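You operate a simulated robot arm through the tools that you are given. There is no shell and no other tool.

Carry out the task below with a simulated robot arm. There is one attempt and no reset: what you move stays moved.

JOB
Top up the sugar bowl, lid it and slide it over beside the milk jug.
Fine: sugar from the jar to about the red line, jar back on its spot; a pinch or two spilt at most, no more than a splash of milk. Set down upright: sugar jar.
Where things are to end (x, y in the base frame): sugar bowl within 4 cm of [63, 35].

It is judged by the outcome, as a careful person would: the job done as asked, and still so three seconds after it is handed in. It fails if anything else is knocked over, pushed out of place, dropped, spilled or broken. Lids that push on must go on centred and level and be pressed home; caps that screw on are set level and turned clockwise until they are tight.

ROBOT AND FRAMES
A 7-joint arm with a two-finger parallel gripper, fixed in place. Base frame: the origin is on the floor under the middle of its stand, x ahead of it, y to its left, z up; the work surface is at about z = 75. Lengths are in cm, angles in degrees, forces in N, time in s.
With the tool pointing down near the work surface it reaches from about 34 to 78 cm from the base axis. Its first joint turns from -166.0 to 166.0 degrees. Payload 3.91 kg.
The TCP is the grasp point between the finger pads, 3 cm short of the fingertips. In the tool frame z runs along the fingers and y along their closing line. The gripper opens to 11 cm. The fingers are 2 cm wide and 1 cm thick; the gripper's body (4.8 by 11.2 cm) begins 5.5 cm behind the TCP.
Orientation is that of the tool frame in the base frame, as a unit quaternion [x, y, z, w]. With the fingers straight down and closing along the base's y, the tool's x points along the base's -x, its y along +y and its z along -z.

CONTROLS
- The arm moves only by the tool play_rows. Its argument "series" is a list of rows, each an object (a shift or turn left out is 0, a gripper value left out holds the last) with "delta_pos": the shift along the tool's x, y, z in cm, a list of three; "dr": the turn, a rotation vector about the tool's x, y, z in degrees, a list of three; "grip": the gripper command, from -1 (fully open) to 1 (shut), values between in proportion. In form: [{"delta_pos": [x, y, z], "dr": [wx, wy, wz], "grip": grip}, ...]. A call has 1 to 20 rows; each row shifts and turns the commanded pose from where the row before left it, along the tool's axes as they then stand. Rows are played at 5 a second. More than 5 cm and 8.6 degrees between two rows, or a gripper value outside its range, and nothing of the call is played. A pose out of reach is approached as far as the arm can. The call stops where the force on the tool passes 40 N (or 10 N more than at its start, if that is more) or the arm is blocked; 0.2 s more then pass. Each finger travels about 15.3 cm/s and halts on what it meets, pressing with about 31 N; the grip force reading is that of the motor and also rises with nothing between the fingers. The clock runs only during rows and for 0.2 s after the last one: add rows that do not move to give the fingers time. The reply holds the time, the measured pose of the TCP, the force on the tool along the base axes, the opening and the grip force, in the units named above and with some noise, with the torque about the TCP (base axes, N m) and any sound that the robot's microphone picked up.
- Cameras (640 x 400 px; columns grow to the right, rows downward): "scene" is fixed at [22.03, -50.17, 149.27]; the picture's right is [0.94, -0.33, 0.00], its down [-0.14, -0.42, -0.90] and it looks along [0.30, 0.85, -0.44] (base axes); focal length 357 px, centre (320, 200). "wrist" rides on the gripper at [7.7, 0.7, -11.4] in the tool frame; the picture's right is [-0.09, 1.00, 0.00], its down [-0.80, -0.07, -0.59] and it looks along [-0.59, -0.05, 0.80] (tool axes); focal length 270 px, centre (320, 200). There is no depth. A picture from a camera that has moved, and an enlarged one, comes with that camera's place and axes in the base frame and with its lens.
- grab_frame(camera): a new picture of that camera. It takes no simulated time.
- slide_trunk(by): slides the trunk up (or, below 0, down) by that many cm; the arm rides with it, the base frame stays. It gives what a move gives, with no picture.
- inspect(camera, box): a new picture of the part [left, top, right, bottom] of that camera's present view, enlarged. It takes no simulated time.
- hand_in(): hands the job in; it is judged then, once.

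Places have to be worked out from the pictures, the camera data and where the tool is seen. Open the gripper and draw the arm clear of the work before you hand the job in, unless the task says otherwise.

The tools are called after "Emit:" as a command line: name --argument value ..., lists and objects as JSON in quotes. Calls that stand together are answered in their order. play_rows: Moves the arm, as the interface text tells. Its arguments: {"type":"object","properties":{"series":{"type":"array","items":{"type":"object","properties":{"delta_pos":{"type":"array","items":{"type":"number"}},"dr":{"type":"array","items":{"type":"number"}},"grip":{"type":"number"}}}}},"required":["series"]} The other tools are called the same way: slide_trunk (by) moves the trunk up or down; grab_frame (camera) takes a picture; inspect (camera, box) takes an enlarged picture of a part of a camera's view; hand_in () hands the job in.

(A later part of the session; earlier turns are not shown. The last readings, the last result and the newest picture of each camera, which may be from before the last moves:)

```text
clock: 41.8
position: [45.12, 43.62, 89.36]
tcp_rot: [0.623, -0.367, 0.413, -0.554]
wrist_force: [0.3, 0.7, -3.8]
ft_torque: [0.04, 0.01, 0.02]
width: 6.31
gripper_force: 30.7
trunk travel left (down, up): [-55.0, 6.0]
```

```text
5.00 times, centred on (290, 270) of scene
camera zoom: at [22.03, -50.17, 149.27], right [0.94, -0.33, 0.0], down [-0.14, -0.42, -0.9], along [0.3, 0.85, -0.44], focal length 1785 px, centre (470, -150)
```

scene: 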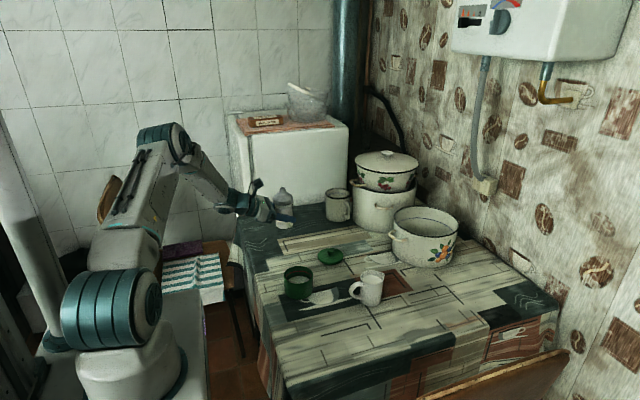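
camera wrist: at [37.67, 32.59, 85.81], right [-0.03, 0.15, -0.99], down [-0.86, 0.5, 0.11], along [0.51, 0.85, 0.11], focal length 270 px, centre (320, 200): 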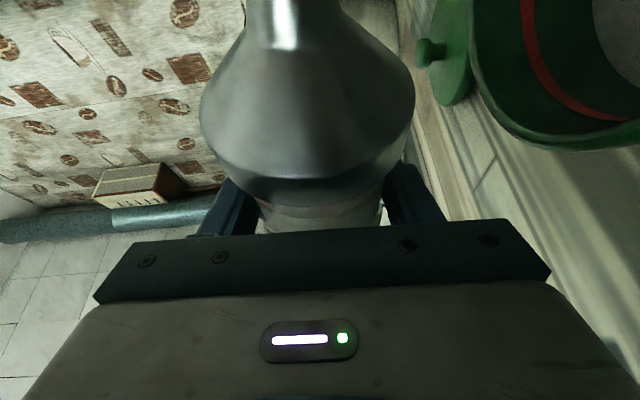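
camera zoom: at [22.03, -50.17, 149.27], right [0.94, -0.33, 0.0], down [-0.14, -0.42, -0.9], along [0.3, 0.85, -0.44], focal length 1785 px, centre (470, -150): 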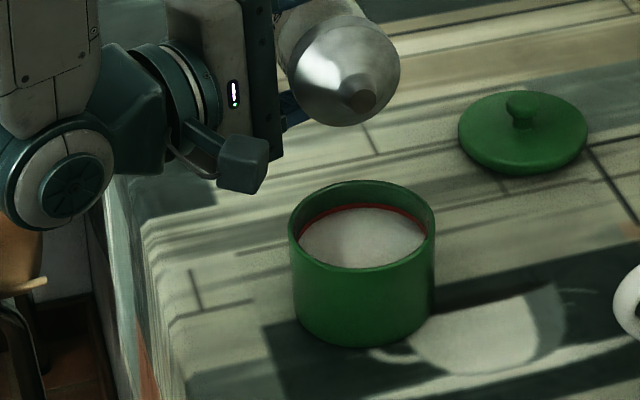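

Flow has stopped; the surface sits at the red line with no spillage visible. I rotate the jar upright in place (‑83.4°).

Emit:
play_rows --series '[{"dr": [-2.942, 0, -6.984]}, {"dr": [-2.942, 0, -6.984]}, {"dr": [-2.942, 0, -6.984]}, {"dr": [-2.942, 0, -6.984]}, {"dr": [-2.942, 0, -6.984]}, {"dr": [-2.942, 0, -6.984]}, {"dr": [-2.942, 0, -6.984]}, {"dr": [-2.942, 0, -6.984]}, {"dr": [-2.942, 0, -6.984]}, {"dr": [-2.942, 0, -6.984]}, {"dr": [-2.942, 0, -6.984]}, {}, {}]'

Emit:
inspect --camera "scene" --box '[220, 190, 340, 310]'

```text
clock: 44.6
position: [45.1, 43.77, 89.44]
tcp_rot: [0.832, 0.0, 0.554, 0.0]
wrist_force: [-0.6, -1.5, -3.8]
ft_torque: [0.01, -0.01, 0.0]
width: 6.32
gripper_force: 31.2
trunk travel left (down, up): [-55.0, 6.0]
```

```text
3.33 times, centred on (280, 250) of scene
camera zoom: at [22.03, -50.17, 149.27], right [0.94, -0.33, 0.0], down [-0.14, -0.42, -0.9], along [0.3, 0.85, -0.44], focal length 1190 px, centre (453, 33)
```

zoom: 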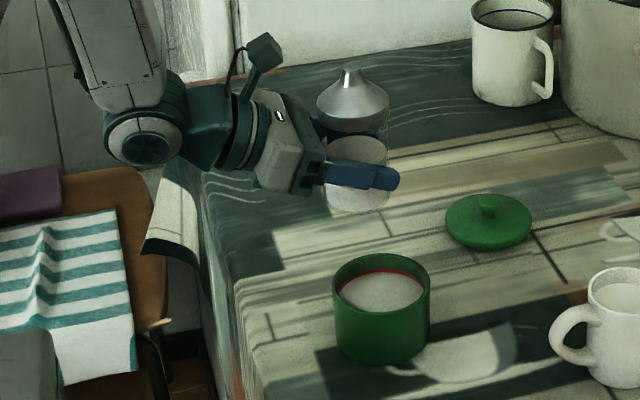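

Jar is upright and the table around the bowl looks clean. I carry it back over its original spot (46.15, 55.35).

Emit:
play_rows --series '[{"delta_pos": [0.334, -1.65, 0.022]}, {"delta_pos": [0.334, -1.65, 0.022]}, {"delta_pos": [0.334, -1.65, 0.022]}, {"delta_pos": [0.334, -1.65, 0.022]}, {"delta_pos": [0.334, -1.65, 0.022]}, {"delta_pos": [0.334, -1.65, 0.022]}, {"delta_pos": [0.334, -1.65, 0.022]}, {}, {}, {}]'

```text
clock: 46.8
position: [46.08, 55.21, 91.43]
tcp_rot: [0.833, 0.001, 0.553, -0.001]
wrist_force: [0.1, 0.6, -4.9]
ft_torque: [-0.01, -0.06, 0.02]
width: 6.31
gripper_force: 31.0
trunk travel left (down, up): [-55.0, 6.0]
```

Within ~0.2 cm of the grasp spot. I descend to about 0.5 cm above contact.

Emit:
play_rows --series '[{"delta_pos": [-1.737, -0.025, 0.73]}, {"delta_pos": [-1.737, -0.025, 0.73]}, {"delta_pos": [-1.737, -0.025, 0.73]}, {"delta_pos": [-1.737, -0.025, 0.73]}, {"delta_pos": [-1.737, -0.025, 0.73]}, {"delta_pos": [-1.737, -0.025, 0.73]}, {}, {}, {}]'

Emit:
inspect --camera "scene" --box '[240, 200, 330, 270]'

```text
clock: 48.8
position: [46.13, 55.48, 80.01]
tcp_rot: [0.833, 0.0, 0.554, 0.0]
wrist_force: [-0.1, -0.1, -3.4]
ft_torque: [0.0, -0.01, -0.04]
width: 6.32
gripper_force: 30.8
trunk travel left (down, up): [-55.0, 6.0]
```

```text
5.71 times, centred on (285, 235) of scene
camera zoom: at [22.03, -50.17, 149.27], right [0.94, -0.33, 0.0], down [-0.14, -0.42, -0.9], along [0.3, 0.85, -0.44], focal length 2040 px, centre (520, 0)
```

zoom: 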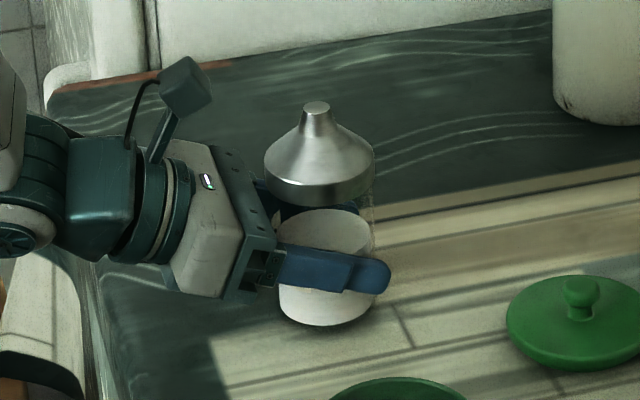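

Force still shows the jar's full weight, so it's just above the table. I ease down 0.4 cm in small steps.

Emit:
play_rows --series '[{"delta_pos": [-0.092, 0, 0.039]}, {"delta_pos": [-0.092, 0, 0.039]}, {"delta_pos": [-0.092, 0, 0.039]}, {"delta_pos": [-0.074, 0, 0.031]}, {}, {}]'

```text
clock: 50.2
position: [46.06, 55.45, 79.79]
tcp_rot: [0.833, 0.0, 0.553, 0.0]
wrist_force: [0.3, 0.3, -3.6]
ft_torque: [0.05, -0.02, -0.03]
width: 6.31
gripper_force: 31.2
trunk travel left (down, up): [-55.0, 6.0]
```

Not yet in contact (‑3.6 N). A few more tiny steps down.

Emit:
play_rows --series '[{"delta_pos": [-0.074, 0, 0.031]}, {"delta_pos": [-0.074, 0, 0.031]}, {"delta_pos": [-0.046, 0, 0.02]}, {}, {}]'

```text
clock: 51.4
position: [46.2, 55.46, 79.76]
tcp_rot: [0.832, 0.0, 0.554, -0.001]
wrist_force: [1.5, 2.6, 6.8]
ft_torque: [-0.12, 0.15, -0.03]
width: 6.31
gripper_force: 31.0
trunk travel left (down, up): [-55.0, 6.0]
```

Contact made (+6.8 N). I relax by 0.05 cm, then open the fingers gradually.

Emit:
play_rows --series '[{"delta_pos": [0.046, 0, -0.02]}, {"grip": -0.1}, {"grip": -0.15}, {"grip": -0.2}, {"grip": -0.3}, {"grip": -0.5}, {"grip": -0.8}, {"grip": -1}, {}, {}]'

Emit:
inspect --camera "scene" --box '[240, 200, 330, 270]'

Emit:
grab_frame --camera "wrist"

```text
clock: 53.6
position: [46.05, 55.54, 79.64]
tcp_rot: [0.833, 0.0, 0.554, 0.0]
wrist_force: [-0.5, 0.8, -0.4]
ft_torque: [0.01, 0.0, 0.02]
width: 10.99
gripper_force: 0.2
trunk travel left (down, up): [-55.0, 6.0]
```

```text
5.71 times, centred on (285, 235) of scene
camera zoom: at [22.03, -50.17, 149.27], right [0.94, -0.33, 0.0], down [-0.14, -0.42, -0.9], along [0.3, 0.85, -0.44], focal length 2040 px, centre (520, 0)
```

zoom: 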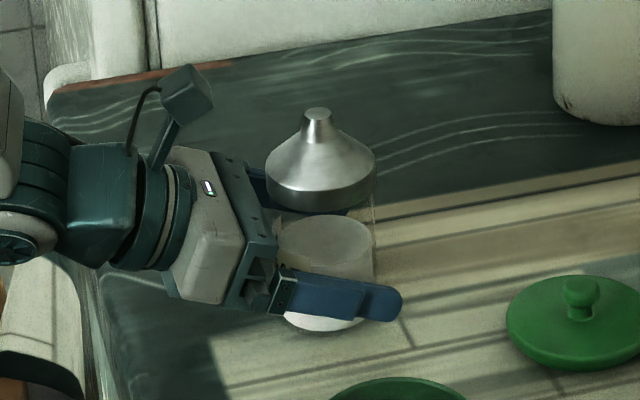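

```text
taken
camera wrist: at [38.57, 54.62, 91.22], right [-0.03, -1.0, -0.08], down [-0.86, 0.07, -0.51], along [0.51, 0.05, -0.86], focal length 270 px, centre (320, 200)
```

wrist: 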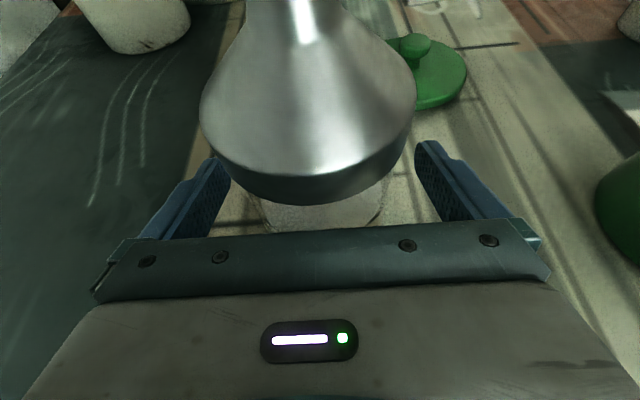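

The jar stands upright on its spot. I back off along the approach line.

Emit:
play_rows --series '[{"delta_pos": [0, 0, -1]}, {"delta_pos": [0, 0, -2]}, {"delta_pos": [0, 0, -2.5]}, {"delta_pos": [0, 0, -2.5]}, {"delta_pos": [0, 0, -2.5]}, {"delta_pos": [0, 0, -2.5]}, {}, {}]'

Emit:
grab_frame --camera "wrist"

Emit:
inspect --camera "scene" --box '[240, 200, 420, 320]'

```text
clock: 55.4
position: [33.86, 55.26, 84.6]
tcp_rot: [0.833, 0.0, 0.553, -0.001]
wrist_force: [0.5, 0.8, -0.3]
ft_torque: [0.0, 0.0, 0.02]
width: 11.01
gripper_force: 0.0
trunk travel left (down, up): [-55.0, 6.0]
```

```text
taken
camera wrist: at [26.56, 54.49, 96.24], right [-0.03, -1.0, -0.08], down [-0.86, 0.07, -0.51], along [0.51, 0.05, -0.86], focal length 270 px, centre (320, 200)
```

wrist: 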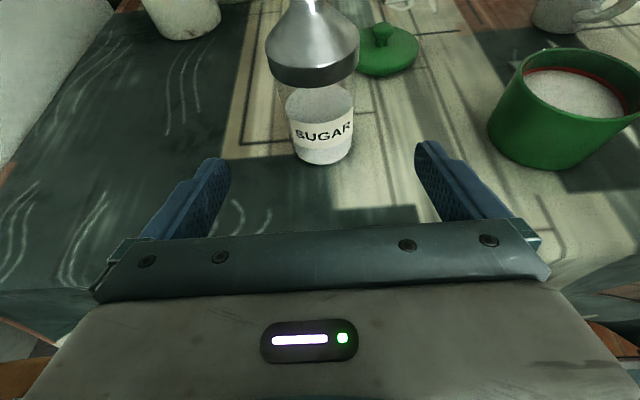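

```text
3.33 times, centred on (330, 260) of scene
camera zoom: at [22.03, -50.17, 149.27], right [0.94, -0.33, 0.0], down [-0.14, -0.42, -0.9], along [0.3, 0.85, -0.44], focal length 1190 px, centre (287, 0)
```

zoom: 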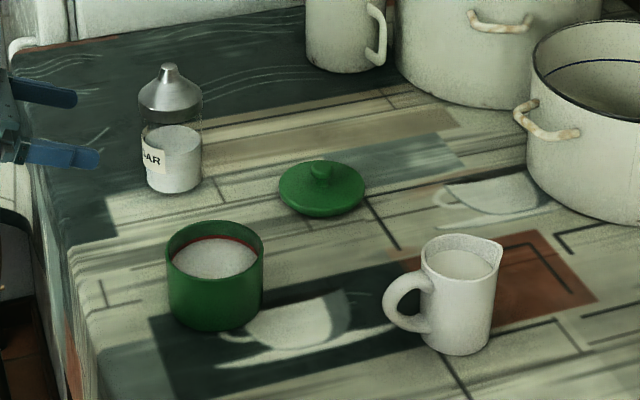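

Everything is back as it was and the bowl is filled to the line. Now I rise, pitch the tool straight down again and move above the lid.

Emit:
play_rows --series '[{"delta_pos": [3.69, 0, -1.55]}, {"delta_pos": [3.69, 0, -1.55]}, {"delta_pos": [3.69, 0, -1.55]}, {"delta_pos": [3.69, 0, -1.55]}, {"delta_pos": [3.69, 0, -1.55]}, {"dr": [0, -8.4, 0]}, {"dr": [0, -8.4, 0]}, {"dr": [0, -8.4, 0]}, {"dr": [0, -8.4, 0]}, {"dr": [0, -8.4, 0]}, {"dr": [0, -8.4, 0]}, {"dr": [0, -8.4, 0]}, {"dr": [0, -8.4, 0]}, {"delta_pos": [4, 1.4, 0.8]}, {"delta_pos": [4, 1.4, 0.8]}, {"delta_pos": [4, 1.4, 0.8]}, {"delta_pos": [4, 1.4, 0.8]}, {"delta_pos": [4, 1.4, 0.8]}, {"delta_pos": [4, 1.4, 0.8]}, {}]'

Emit:
grab_frame --camera "scene"

Emit:
inspect --camera "scene" --box '[278, 260, 322, 305]'

```text
clock: 59.6
position: [58.08, 46.9, 99.61]
tcp_rot: [1.0, 0.001, 0.0, 0.0]
wrist_force: [0.4, -0.2, 0.4]
ft_torque: [0.01, 0.01, -0.01]
width: 10.97
gripper_force: 0.1
trunk travel left (down, up): [-55.0, 6.0]
```

```text
taken
```

scene: 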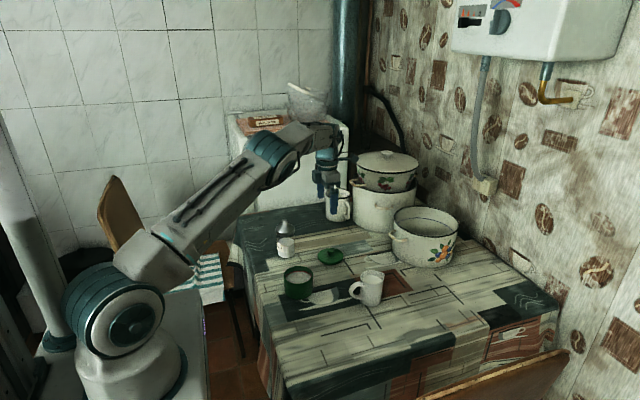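

```text
8.89 times, centred on (300, 282) of scene
camera zoom: at [22.03, -50.17, 149.27], right [0.94, -0.33, 0.0], down [-0.14, -0.42, -0.9], along [0.3, 0.85, -0.44], focal length 3173 px, centre (498, -533)
```

zoom: 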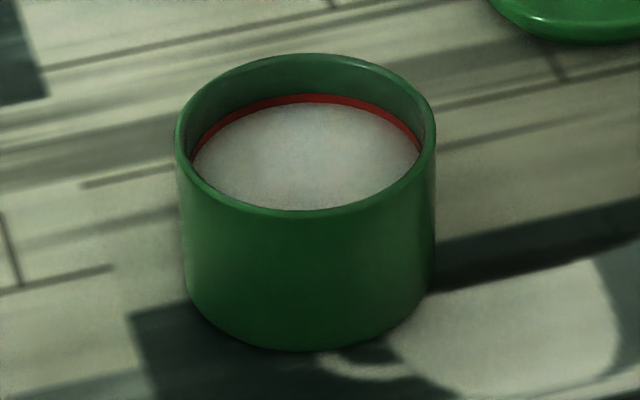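

The bowl level sits right on the line. Now I rotate the tool +90° about its axis (camera to the -Y side, fingers closing along X).

Emit:
play_rows --series '[{"dr": [0, 0, 8.18]}, {"dr": [0, 0, 8.18]}, {"dr": [0, 0, 8.18]}, {"dr": [0, 0, 8.18]}, {"dr": [0, 0, 8.18]}, {"dr": [0, 0, 8.18]}, {"dr": [0, 0, 8.18]}, {"dr": [0, 0, 8.18]}, {"dr": [0, 0, 8.18]}, {"dr": [0, 0, 8.18]}, {"dr": [0, 0, 8.2]}, {}, {}]'

Emit:
grab_frame --camera "scene"

Emit:
grab_frame --camera "wrist"

```text
clock: 62.4
position: [58.12, 46.95, 99.81]
tcp_rot: [0.708, -0.706, -0.001, 0.0]
wrist_force: [-0.9, 0.1, 0.4]
ft_torque: [0.01, -0.03, 0.0]
width: 11.0
gripper_force: 0.0
trunk travel left (down, up): [-55.0, 6.0]
```

```text
taken
```

scene: 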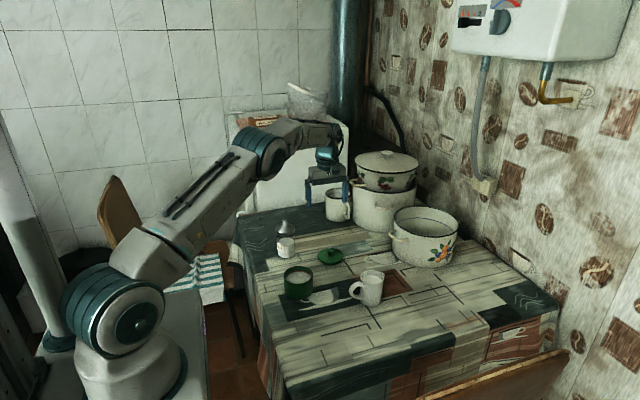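

```text
taken
camera wrist: at [57.51, 39.14, 111.34], right [-1.0, 0.09, 0.0], down [0.07, 0.8, 0.6], along [0.05, 0.59, -0.8], focal length 270 px, centre (320, 200)
```

wrist: 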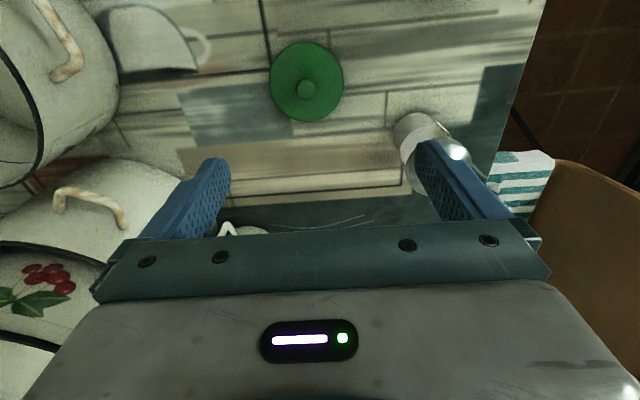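

The lid knob computes to about (59.8, 46.95), top at z≈79. I zoom for a precise fix.

Emit:
inspect --camera "wrist" --box '[256, 30, 356, 135]'

Emit:
inspect --camera "scene" --box '[230, 130, 360, 270]'

```text
3.81 times, centred on (306, 82) of wrist
camera zoom: at [57.51, 39.14, 111.34], right [-1.0, 0.09, 0.0], down [0.07, 0.8, 0.6], along [0.05, 0.59, -0.8], focal length 1030 px, centre (373, 648)
```

zoom: 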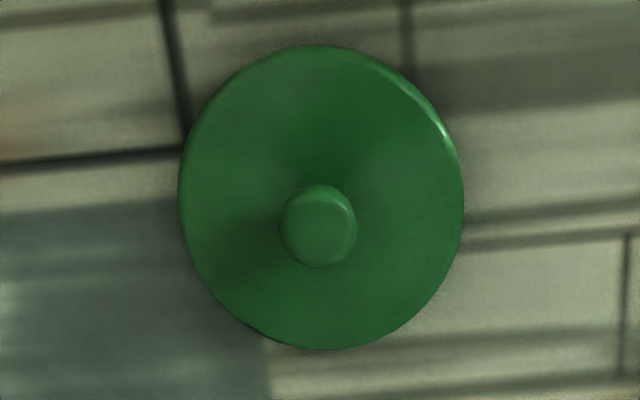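

```text
2.86 times, centred on (295, 200) of scene
camera zoom: at [22.03, -50.17, 149.27], right [0.94, -0.33, 0.0], down [-0.14, -0.42, -0.9], along [0.3, 0.85, -0.44], focal length 1020 px, centre (391, 200)
```

zoom: 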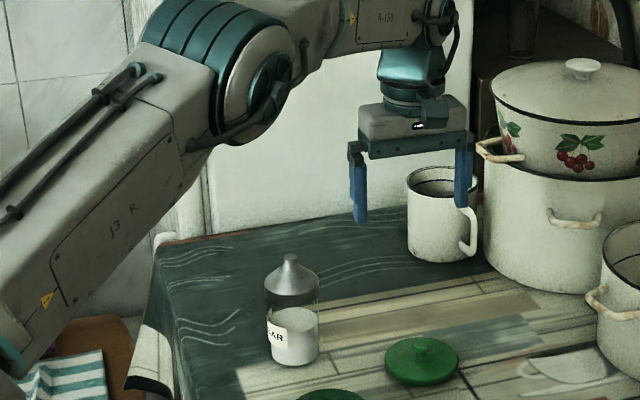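

The elbow stays well up over the table. I narrow the fingers to ~4.4 cm and descend to z≈84 above the knob for a closer look.

Emit:
play_rows --series '[{"delta_pos": [-0.034, -0.35, 3.1], "grip": 0.2}, {"delta_pos": [-0.034, -0.35, 3.1]}, {"delta_pos": [-0.034, -0.35, 3.1]}, {"delta_pos": [-0.034, -0.35, 3.1]}, {"delta_pos": [-0.034, -0.35, 3.1]}, {}, {}]'

Emit:
grab_frame --camera "wrist"

Emit:
inspect --camera "scene" --box '[230, 150, 370, 290]'

```text
clock: 64.0
position: [59.96, 47.05, 84.34]
tcp_rot: [-0.707, 0.707, 0.0, -0.001]
wrist_force: [-0.8, 0.4, 0.4]
ft_torque: [0.01, 0.01, 0.02]
width: 4.4
gripper_force: 0.0
trunk travel left (down, up): [-55.0, 6.0]
```

```text
taken
camera wrist: at [59.32, 39.35, 95.79], right [-1.0, 0.09, 0.0], down [0.07, 0.8, 0.6], along [0.05, 0.59, -0.8], focal length 270 px, centre (320, 200)
```

wrist: 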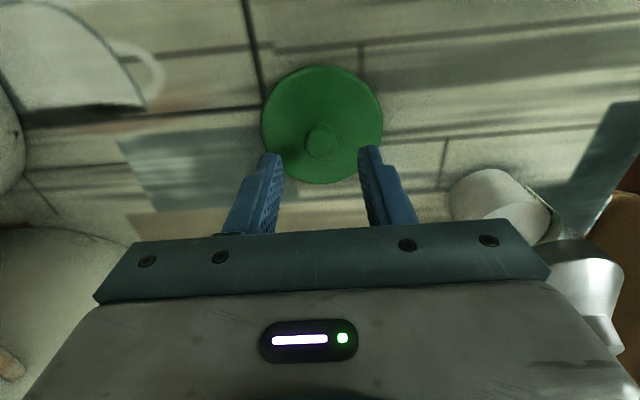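

```text
2.86 times, centred on (300, 220) of scene
camera zoom: at [22.03, -50.17, 149.27], right [0.94, -0.33, 0.0], down [-0.14, -0.42, -0.9], along [0.3, 0.85, -0.44], focal length 1020 px, centre (377, 143)
```

zoom: 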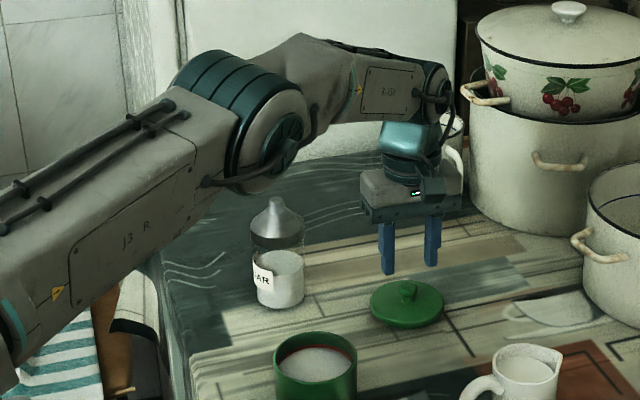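

Knob at ~(59.94, 47.05), the TCP is right above it. I zoom once more to confirm before descending.

Emit:
inspect --camera "wrist" --box '[250, 60, 390, 200]'

Emit:
inspect --camera "scene" --box '[315, 220, 365, 270]'

```text
2.86 times, centred on (320, 130) of wrist
camera zoom: at [59.32, 39.35, 95.79], right [-1.0, 0.09, 0.0], down [0.07, 0.8, 0.6], along [0.05, 0.59, -0.8], focal length 772 px, centre (320, 400)
```

zoom: 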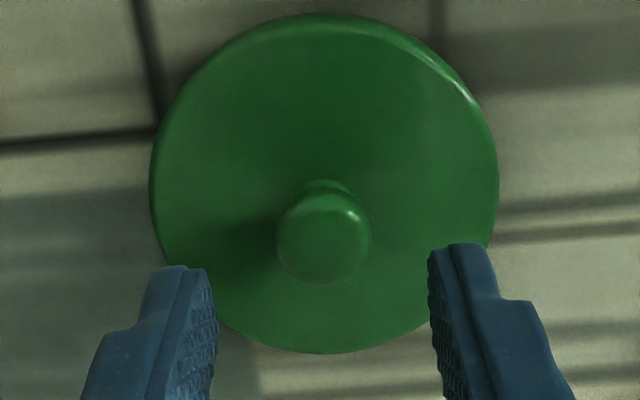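

```text
8.00 times, centred on (340, 245) of scene
camera zoom: at [22.03, -50.17, 149.27], right [0.94, -0.33, 0.0], down [-0.14, -0.42, -0.9], along [0.3, 0.85, -0.44], focal length 2856 px, centre (160, -160)
```

zoom: 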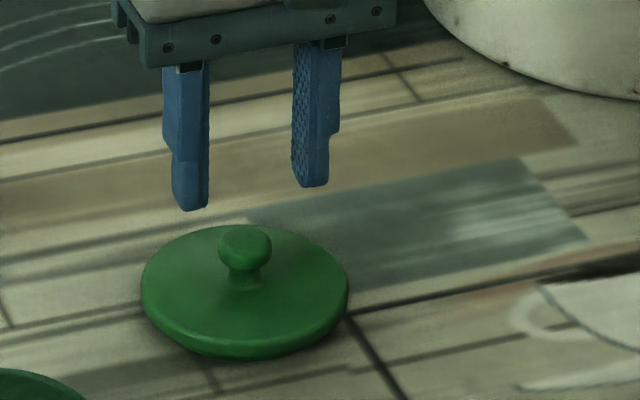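

Accounting for the camera's small pitch offset (seen from the fingertips), the knob is at (59.93, 47.0), directly below the TCP. I lower 4.0 cm so the fingertips straddle the knob head just above the plate.

Emit:
play_rows --series '[{"delta_pos": [0, 0, 1.0]}, {"delta_pos": [0, 0, 1.0]}, {"delta_pos": [0, 0, 1.0]}, {"delta_pos": [0, 0, 0.5]}, {"delta_pos": [0, 0, 0.5]}, {}, {}]'

Emit:
inspect --camera "wrist" --box '[230, 60, 410, 240]'

Emit:
inspect --camera "scene" --box '[315, 230, 355, 270]'

```text
clock: 65.6
position: [60.04, 47.03, 80.4]
tcp_rot: [0.707, -0.707, 0.001, 0.0]
wrist_force: [-0.1, 0.0, 0.5]
ft_torque: [0.03, 0.0, 0.01]
width: 4.4
gripper_force: 0.1
trunk travel left (down, up): [-55.0, 6.0]
```

```text
2.22 times, centred on (320, 150) of wrist
camera zoom: at [59.3, 39.31, 91.9], right [-1.0, 0.09, 0.0], down [0.07, 0.8, 0.6], along [0.05, 0.59, -0.8], focal length 601 px, centre (320, 311)
```

zoom: 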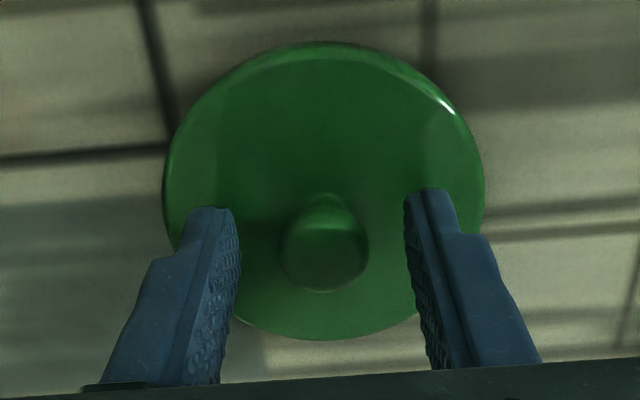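

```text
10.00 times, centred on (335, 250) of scene
camera zoom: at [22.03, -50.17, 149.27], right [0.94, -0.33, 0.0], down [-0.14, -0.42, -0.9], along [0.3, 0.85, -0.44], focal length 3570 px, centre (170, -300)
```

zoom: 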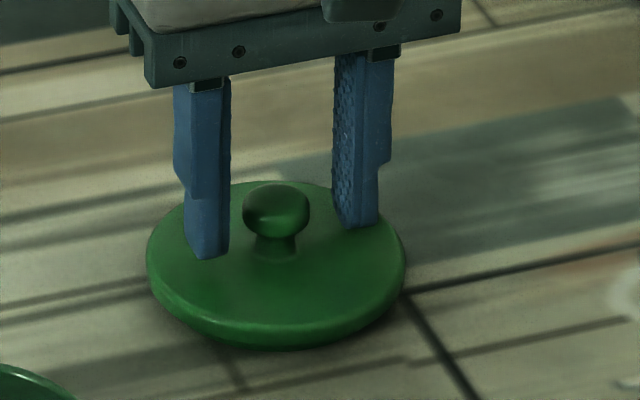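

Fingers straddle the knob well centred. I close on it gently.

Emit:
play_rows --series '[{"grip": 0.35}, {"grip": 0.45}, {"grip": 0.55}, {"grip": 0.6}, {"grip": 0.7}, {"grip": 0.8}, {"grip": 0.8}, {"grip": 0.8}]'

Emit:
inspect --camera "scene" --box '[315, 230, 355, 270]'

```text
clock: 67.4
position: [59.96, 47.12, 80.35]
tcp_rot: [0.707, -0.707, -0.001, -0.001]
wrist_force: [0.6, 0.4, -0.3]
ft_torque: [-0.04, -0.02, 0.01]
width: 2.26
gripper_force: 30.6
trunk travel left (down, up): [-55.0, 6.0]
```

```text
10.00 times, centred on (335, 250) of scene
camera zoom: at [22.03, -50.17, 149.27], right [0.94, -0.33, 0.0], down [-0.14, -0.42, -0.9], along [0.3, 0.85, -0.44], focal length 3570 px, centre (170, -300)
```

zoom: 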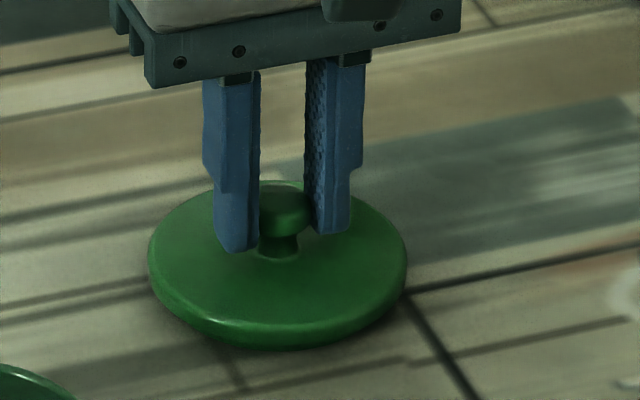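

Knob gripped (2.26 cm, 31 N). I lift 9 cm straight up and check that the lid hangs level.

Emit:
play_rows --series '[{"delta_pos": [0, 0, -0.5]}, {"delta_pos": [0, 0, -1.5]}, {"delta_pos": [0, 0, -2]}, {"delta_pos": [0, 0, -2]}, {"delta_pos": [0, 0, -2]}, {"delta_pos": [0, 0, -1]}, {}, {}]'

Emit:
inspect --camera "scene" --box '[310, 200, 360, 250]'

Emit:
grab_frame --camera "wrist"

```text
clock: 69.2
position: [59.85, 47.13, 89.16]
tcp_rot: [0.707, -0.707, 0.0, -0.001]
wrist_force: [0.0, -0.1, -0.8]
ft_torque: [-0.03, -0.04, -0.03]
width: 2.26
gripper_force: 30.9
trunk travel left (down, up): [-55.0, 6.0]
```

```text
8.00 times, centred on (335, 225) of scene
camera zoom: at [22.03, -50.17, 149.27], right [0.94, -0.33, 0.0], down [-0.14, -0.42, -0.9], along [0.3, 0.85, -0.44], focal length 2856 px, centre (200, 0)
```

zoom: 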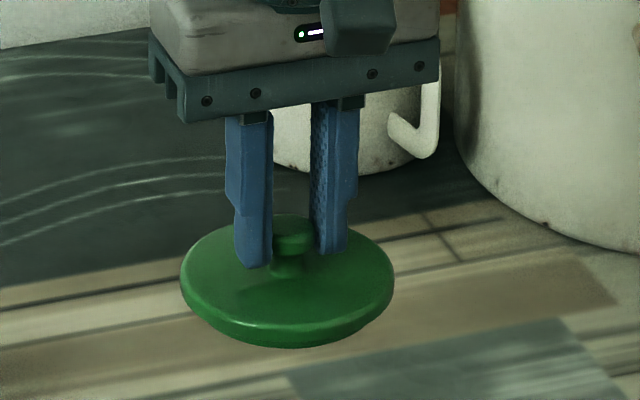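

```text
taken
camera wrist: at [59.23, 39.3, 100.75], right [-1.0, 0.09, 0.0], down [0.07, 0.8, 0.6], along [0.05, 0.59, -0.8], focal length 270 px, centre (320, 200)
```

wrist: 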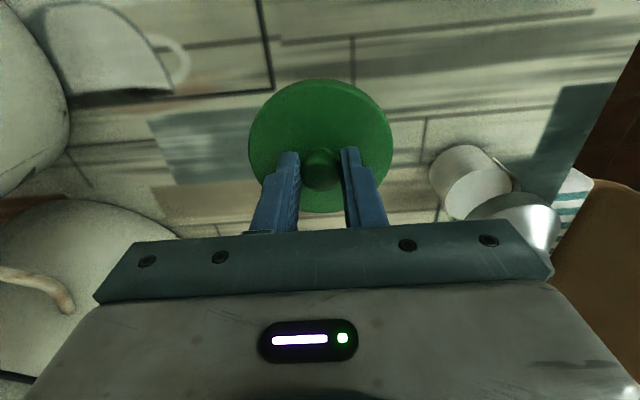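

The lid hangs level and shows a plug ring under the plate. I raise and move to (44.6, 39, 95), where the wrist camera can see the bowl ahead of the lid, to pin the bowl centre accurately.

Emit:
play_rows --series '[{"delta_pos": [0, 0, -2.9]}, {"delta_pos": [0, 0, -2.9]}, {"delta_pos": [1.35, 2.55, 0]}, {"delta_pos": [1.35, 2.55, 0]}, {"delta_pos": [1.35, 2.55, 0]}, {"delta_pos": [1.35, 2.55, 0]}, {"delta_pos": [1.35, 2.55, 0]}, {"delta_pos": [1.35, 2.55, 0]}, {}, {}, {}]'

Emit:
grab_frame --camera "wrist"

Emit:
inspect --camera "scene" --box '[265, 215, 335, 305]'

```text
clock: 71.6
position: [44.57, 38.94, 95.28]
tcp_rot: [-0.707, 0.707, 0.002, 0.0]
wrist_force: [-0.7, 0.2, -0.4]
ft_torque: [0.03, -0.03, 0.0]
width: 2.25
gripper_force: 31.3
trunk travel left (down, up): [-55.0, 6.0]
```

```text
taken
camera wrist: at [43.98, 31.27, 106.73], right [-1.0, 0.09, 0.0], down [0.07, 0.8, 0.6], along [0.05, 0.59, -0.8], focal length 270 px, centre (320, 200)
```

wrist: 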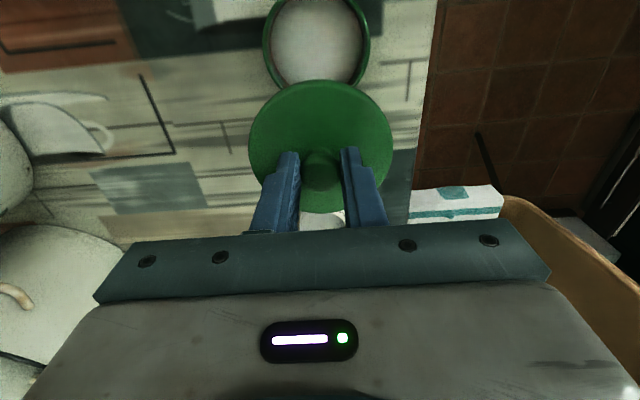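

```text
4.44 times, centred on (300, 260) of scene
camera zoom: at [22.03, -50.17, 149.27], right [0.94, -0.33, 0.0], down [-0.14, -0.42, -0.9], along [0.3, 0.85, -0.44], focal length 1586 px, centre (409, -67)
```

zoom: 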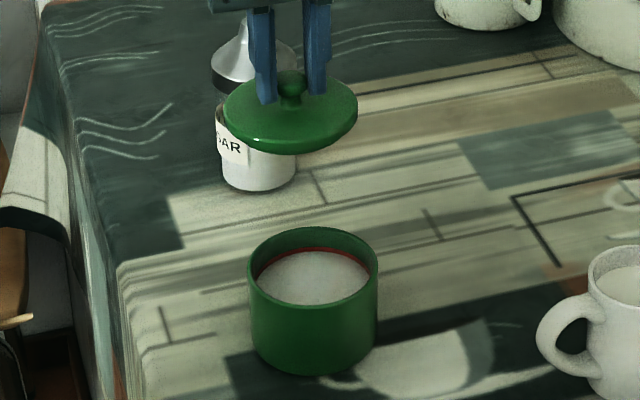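

The bowl is cut off slightly at the image top; I raise 5 cm for a full view of its rim.

Emit:
play_rows --series '[{"delta_pos": [0.25, 0, -2.5]}, {"delta_pos": [0.25, 0, -2.5]}, {}, {}, {}]'

Emit:
inspect --camera "wrist" --box '[240, 0, 400, 140]'

```text
clock: 72.8
position: [44.58, 38.66, 100.28]
tcp_rot: [0.707, -0.707, 0.0, 0.0]
wrist_force: [-0.6, -0.2, -0.4]
ft_torque: [0.01, 0.0, -0.01]
width: 2.24
gripper_force: 31.1
trunk travel left (down, up): [-55.0, 6.0]
```

```text
2.86 times, centred on (320, 70) of wrist
camera zoom: at [44.01, 30.85, 111.77], right [-1.0, 0.09, 0.0], down [0.07, 0.8, 0.6], along [0.05, 0.59, -0.8], focal length 772 px, centre (320, 571)
```

zoom: 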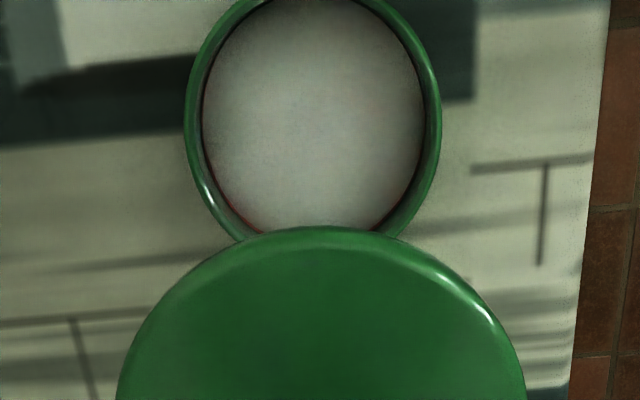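

Bowl X from this view is ≈44.53. For an equally precise Y, I rotate the tool another +90° (camera on the base side, image right = +Y) and shift so the bowl shows ahead of the lid.

Emit:
play_rows --series '[{"dr": [0, 0, 8.18], "delta_pos": [0, 0, -0.5]}, {"dr": [0, 0, 8.18], "delta_pos": [0, 0, -0.5]}, {"dr": [0, 0, 8.18], "delta_pos": [0, 0, -0.5]}, {"dr": [0, 0, 8.18], "delta_pos": [0, 0, -0.5]}, {"dr": [0, 0, 8.18], "delta_pos": [0, 0, -0.5]}, {"dr": [0, 0, 8.18], "delta_pos": [0, 0, -0.5]}, {"dr": [0, 0, 8.18], "delta_pos": [0, 0, -0.5]}, {"dr": [0, 0, 8.18], "delta_pos": [0, 0, -0.5]}, {"dr": [0, 0, 8.18], "delta_pos": [0, 0, -0.5]}, {"dr": [0, 0, 8.18], "delta_pos": [0, 0, -0.5]}, {"dr": [0, 0, 8.2]}, {"delta_pos": [-1.7, -2, 0]}, {"delta_pos": [-1.7, -2, 0]}, {}, {}, {}]'

Emit:
grab_frame --camera "wrist"

Emit:
inspect --camera "wrist" --box '[250, 0, 390, 110]'

```text
clock: 76.2
position: [48.06, 34.37, 105.08]
tcp_rot: [0.0, 1.0, 0.001, 0.0]
wrist_force: [-1.0, -1.1, 0.0]
ft_torque: [0.02, -0.02, 0.0]
width: 2.26
gripper_force: 31.5
trunk travel left (down, up): [-55.0, 6.0]
```

```text
taken
camera wrist: at [40.39, 34.94, 116.64], right [0.09, 1.0, 0.0], down [0.8, -0.07, 0.59], along [0.59, -0.05, -0.8], focal length 270 px, centre (320, 200)
```

wrist: 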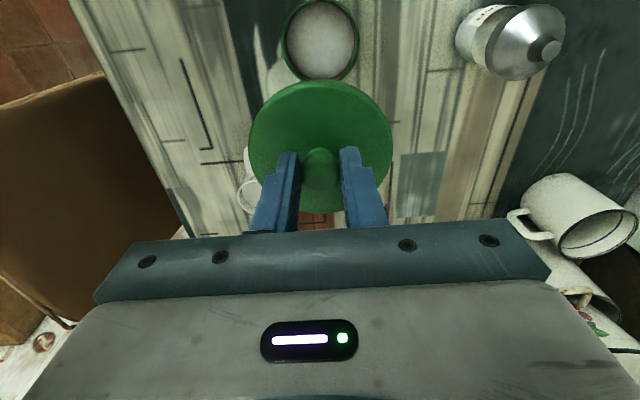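

```text
3.64 times, centred on (320, 55) of wrist
camera zoom: at [40.39, 34.94, 116.64], right [0.09, 1.0, 0.0], down [0.8, -0.07, 0.59], along [0.59, -0.05, -0.8], focal length 983 px, centre (320, 727)
```

zoom: 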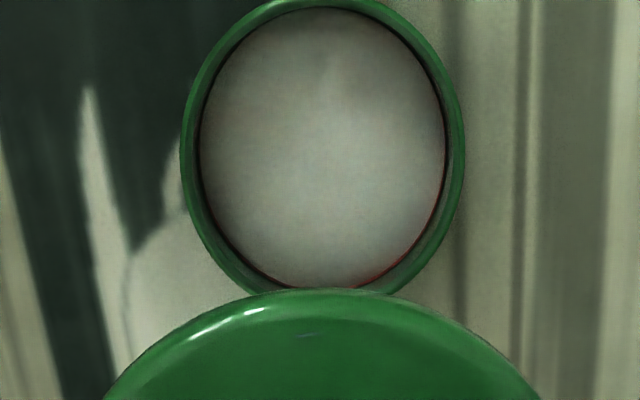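

Bowl Y computes to ≈34.7 and X≈44.5. Now I check how the lid sits relative to the fingers (possible few-mm offset along the finger width).

Emit:
inspect --camera "wrist" --box '[240, 70, 400, 230]'

Emit:
inspect --camera "scene" --box '[275, 165, 345, 235]'

Emit:
grab_frame --camera "scene"

```text
2.50 times, centred on (320, 150) of wrist
camera zoom: at [40.39, 34.94, 116.64], right [0.09, 1.0, 0.0], down [0.8, -0.07, 0.59], along [0.59, -0.05, -0.8], focal length 676 px, centre (320, 325)
```

zoom: 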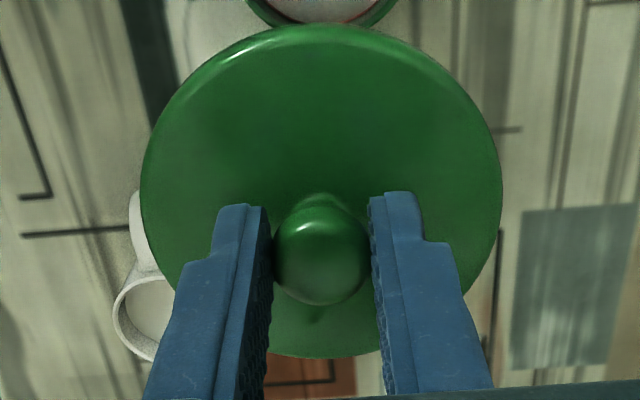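

```text
5.71 times, centred on (310, 200) of scene
camera zoom: at [22.03, -50.17, 149.27], right [0.94, -0.33, 0.0], down [-0.14, -0.42, -0.9], along [0.3, 0.85, -0.44], focal length 2040 px, centre (377, 200)
```

zoom: 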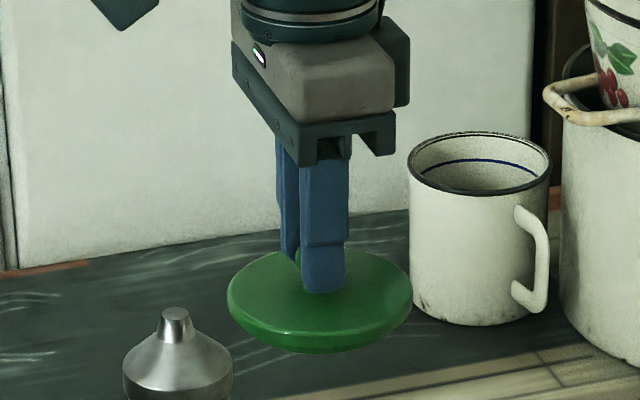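

```text
taken
```

scene: 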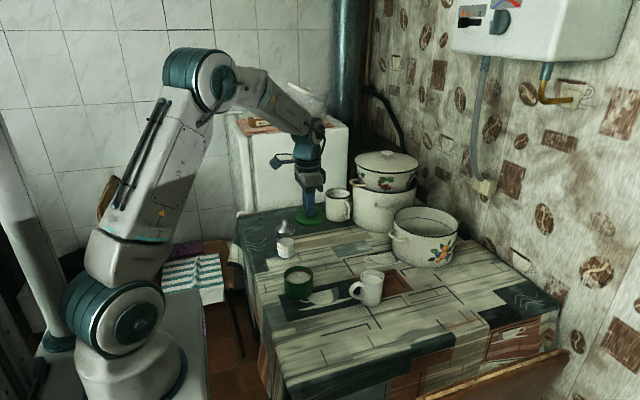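

The lid's plate fits an offset of 0.30 cm along tool −x (now +X), and the bowl centre is ≈(44.45, 34.73). So I aim the TCP at (44.15, 34.73) and descend to z≈90 for an alignment check.

Emit:
play_rows --series '[{"delta_pos": [0.774, 0.076, 3.0]}, {"delta_pos": [0.774, 0.076, 3.0]}, {"delta_pos": [0.774, 0.076, 3.0]}, {"delta_pos": [0.774, 0.076, 3.0]}, {"delta_pos": [0.774, 0.076, 3.0]}, {}, {}, {}]'

Emit:
inspect --camera "scene" --box '[270, 240, 326, 306]'

Emit:
inspect --camera "wrist" --box '[230, 50, 410, 230]'

```text
clock: 78.0
position: [44.05, 34.79, 90.15]
tcp_rot: [0.0, 1.0, 0.0, 0.0]
wrist_force: [-1.1, 1.1, 0.1]
ft_torque: [-0.01, -0.01, 0.03]
width: 2.27
gripper_force: 31.1
trunk travel left (down, up): [-55.0, 6.0]
```

```text
6.06 times, centred on (298, 273) of scene
camera zoom: at [22.03, -50.17, 149.27], right [0.94, -0.33, 0.0], down [-0.14, -0.42, -0.9], along [0.3, 0.85, -0.44], focal length 2163 px, centre (453, -242)
```

zoom: 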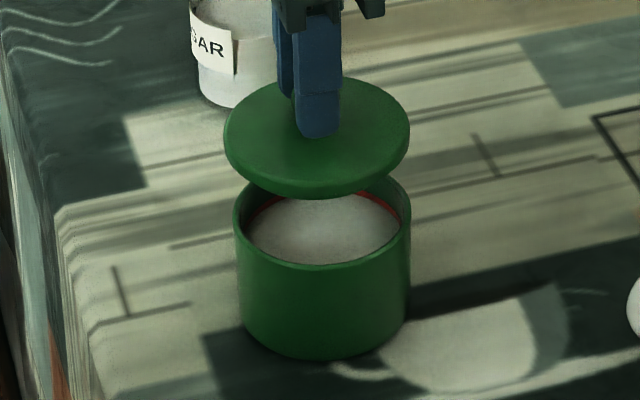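

```text
2.22 times, centred on (320, 140) of wrist
camera zoom: at [36.41, 35.43, 101.7], right [0.09, 1.0, 0.0], down [0.8, -0.07, 0.59], along [0.59, -0.05, -0.8], focal length 601 px, centre (320, 333)
```

zoom: 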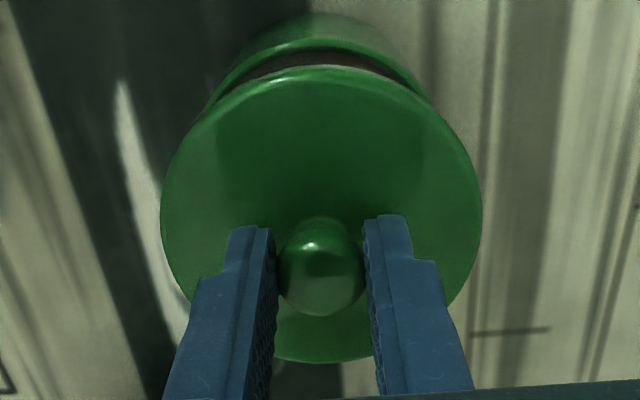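

The lid looks nearly concentric; I zoom the scene view tightly to measure residual offset between lid and rim.

Emit:
inspect --camera "scene" --box '[282, 248, 314, 288]'

```text
10.00 times, centred on (298, 268) of scene
camera zoom: at [22.03, -50.17, 149.27], right [0.94, -0.33, 0.0], down [-0.14, -0.42, -0.9], along [0.3, 0.85, -0.44], focal length 3570 px, centre (540, -480)
```

zoom: 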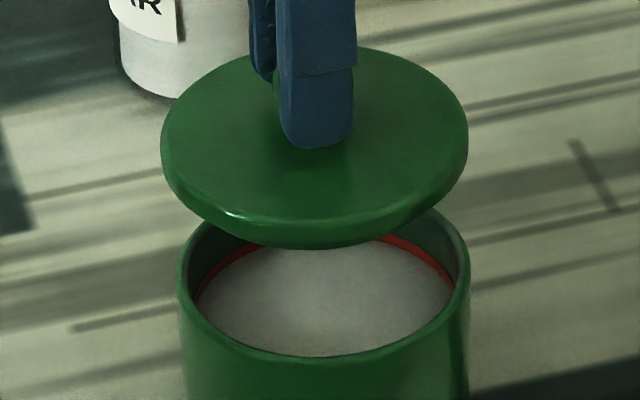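

I zoom the wrist view on the near rim arc versus the lid to cross-check.

Emit:
inspect --camera "wrist" --box '[260, 50, 380, 125]'

Emit:
grab_frame --camera "wrist"

```text
5.33 times, centred on (320, 88) of wrist
camera zoom: at [36.41, 35.43, 101.7], right [0.09, 1.0, 0.0], down [0.8, -0.07, 0.59], along [0.59, -0.05, -0.8], focal length 1442 px, centre (320, 800)
```

zoom: 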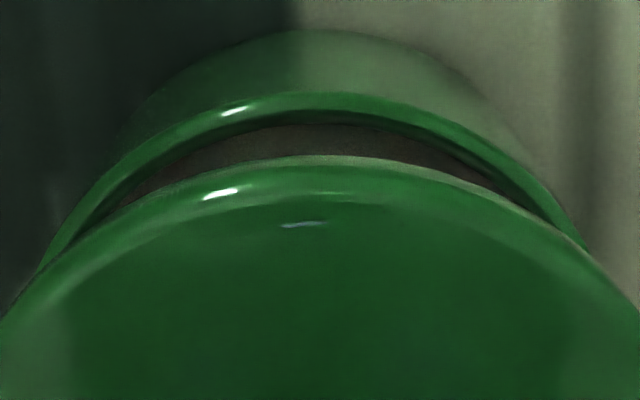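

```text
taken
camera wrist: at [36.41, 35.43, 101.7], right [0.09, 1.0, 0.0], down [0.8, -0.07, 0.59], along [0.59, -0.05, -0.8], focal length 270 px, centre (320, 200)
```

wrist: 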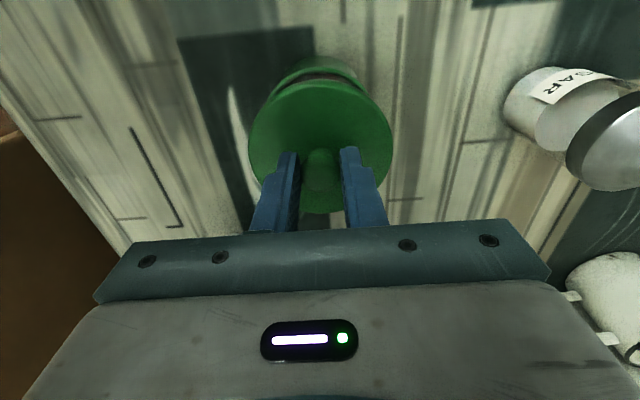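

Both views agree the bowl is about +0.15 in X and −0.05 in Y from the lid. I apply that and descend 3 cm to just above the rim.

Emit:
play_rows --series '[{"delta_pos": [-0.15, -0.05, 1.0]}, {"delta_pos": [0, 0, 1.0]}, {"delta_pos": [0, 0, 0.8]}, {}, {}, {}]'

Emit:
inspect --camera "scene" --box '[282, 252, 314, 292]'

Emit:
inspect --camera "wrist" --box '[240, 60, 400, 160]'

```text
clock: 79.4
position: [44.16, 34.68, 87.5]
tcp_rot: [0.0, 1.0, 0.001, 0.0]
wrist_force: [-0.5, -0.3, -0.3]
ft_torque: [0.03, -0.01, -0.02]
width: 2.28
gripper_force: 31.0
trunk travel left (down, up): [-55.0, 6.0]
```

```text
10.00 times, centred on (298, 272) of scene
camera zoom: at [22.03, -50.17, 149.27], right [0.94, -0.33, 0.0], down [-0.14, -0.42, -0.9], along [0.3, 0.85, -0.44], focal length 3570 px, centre (540, -520)
```

zoom: 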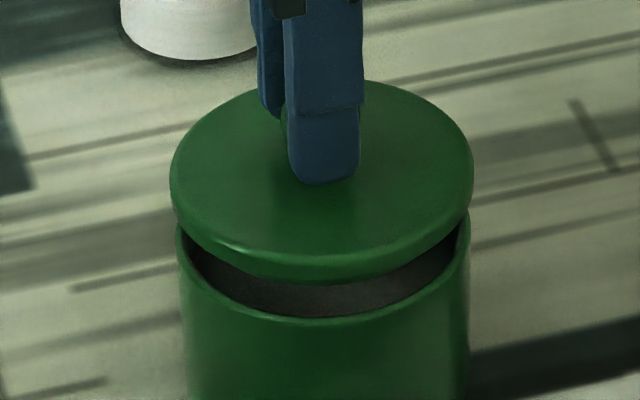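

```text
4.00 times, centred on (320, 110) of wrist
camera zoom: at [36.56, 35.41, 98.92], right [0.09, 1.0, 0.0], down [0.8, -0.07, 0.59], along [0.59, -0.05, -0.8], focal length 1081 px, centre (320, 560)
```

zoom: 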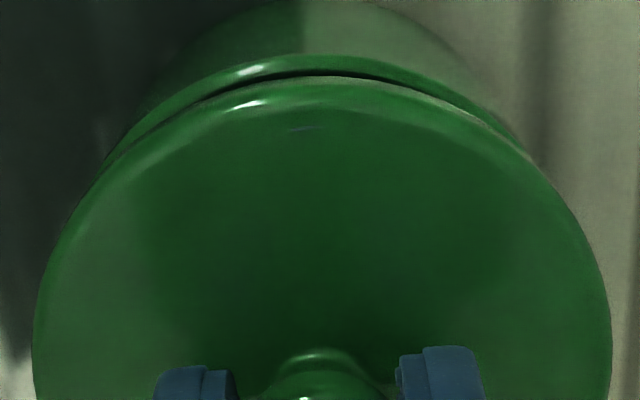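

Scene view shows the lid concentric within ~0.05 cm sideways. I zoom in the wrist view at both rim ends to check Y symmetry.

Emit:
inspect --camera "wrist" --box '[250, 65, 390, 115]'

Emit:
inspect --camera "scene" --box '[286, 266, 310, 290]'

```text
4.57 times, centred on (320, 90) of wrist
camera zoom: at [36.56, 35.41, 98.92], right [0.09, 1.0, 0.0], down [0.8, -0.07, 0.59], along [0.59, -0.05, -0.8], focal length 1236 px, centre (320, 703)
```

zoom: 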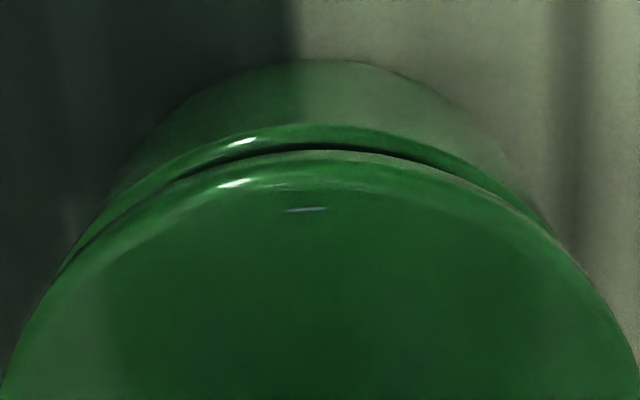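

```text
16.00 times, centred on (298, 278) of scene
camera zoom: at [22.03, -50.17, 149.27], right [0.94, -0.33, 0.0], down [-0.14, -0.42, -0.9], along [0.3, 0.85, -0.44], focal length 5711 px, centre (672, -1048)
```

zoom: 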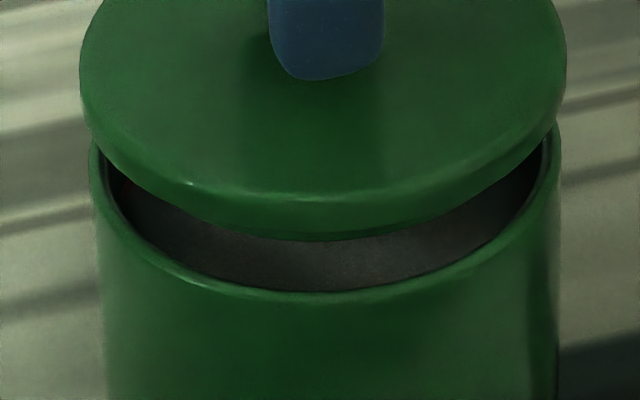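

Y symmetry is good too. I nudge +0.05 in X and lower in small steps, watching the force.

Emit:
play_rows --series '[{"delta_pos": [-0.05, 0, 0.3]}, {"delta_pos": [0, 0, 0.3]}, {"delta_pos": [0, 0, 0.2]}, {}, {}]'

Emit:
inspect --camera "scene" --box '[282, 256, 314, 296]'

```text
clock: 80.6
position: [44.32, 34.96, 86.65]
tcp_rot: [0.0, 1.0, 0.001, 0.001]
wrist_force: [-0.3, -1.1, 4.2]
ft_torque: [0.05, -0.15, 0.01]
width: 2.25
gripper_force: 31.3
trunk travel left (down, up): [-55.0, 6.0]
```

```text
10.00 times, centred on (298, 276) of scene
camera zoom: at [22.03, -50.17, 149.27], right [0.94, -0.33, 0.0], down [-0.14, -0.42, -0.9], along [0.3, 0.85, -0.44], focal length 3570 px, centre (540, -560)
```

zoom: 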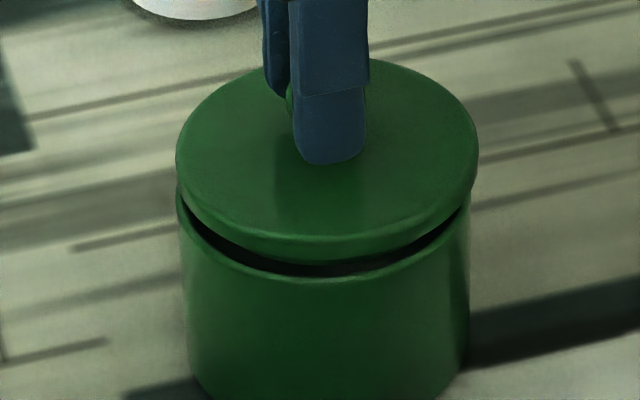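

Light contact (4 N) on the +X side, and the scene view shows the lid ~0.15 too far right. I raise 0.4 and look again before correcting.

Emit:
play_rows --series '[{"delta_pos": [0, 0, -0.4]}, {}, {}, {}]'

Emit:
inspect --camera "scene" --box '[282, 256, 314, 296]'

Emit:
inspect --camera "wrist" --box '[240, 70, 400, 230]'

```text
clock: 81.6
position: [44.33, 34.86, 86.92]
tcp_rot: [0.0, 1.0, 0.0, -0.001]
wrist_force: [0.1, -0.3, -0.1]
ft_torque: [0.0, 0.01, -0.01]
width: 2.25
gripper_force: 30.8
trunk travel left (down, up): [-55.0, 6.0]
```

```text
10.00 times, centred on (298, 276) of scene
camera zoom: at [22.03, -50.17, 149.27], right [0.94, -0.33, 0.0], down [-0.14, -0.42, -0.9], along [0.3, 0.85, -0.44], focal length 3570 px, centre (540, -560)
```

zoom: 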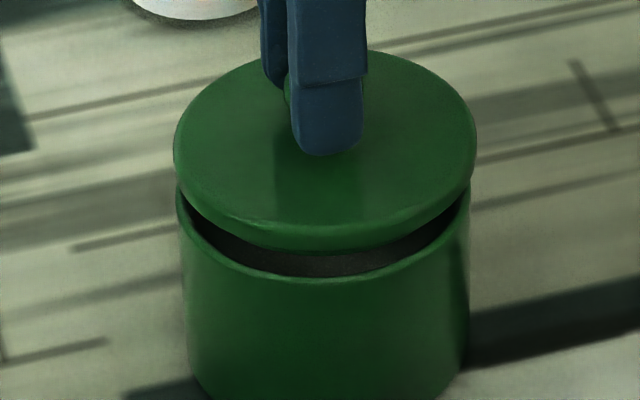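

```text
2.50 times, centred on (320, 150) of wrist
camera zoom: at [36.66, 35.46, 98.48], right [0.09, 1.0, 0.0], down [0.8, -0.07, 0.59], along [0.59, -0.05, -0.8], focal length 676 px, centre (320, 325)
```

zoom: 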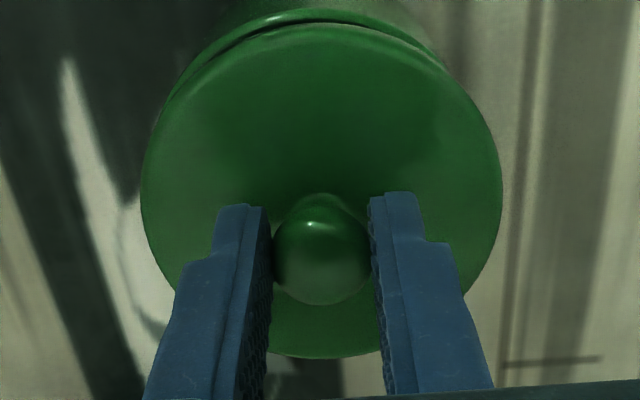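

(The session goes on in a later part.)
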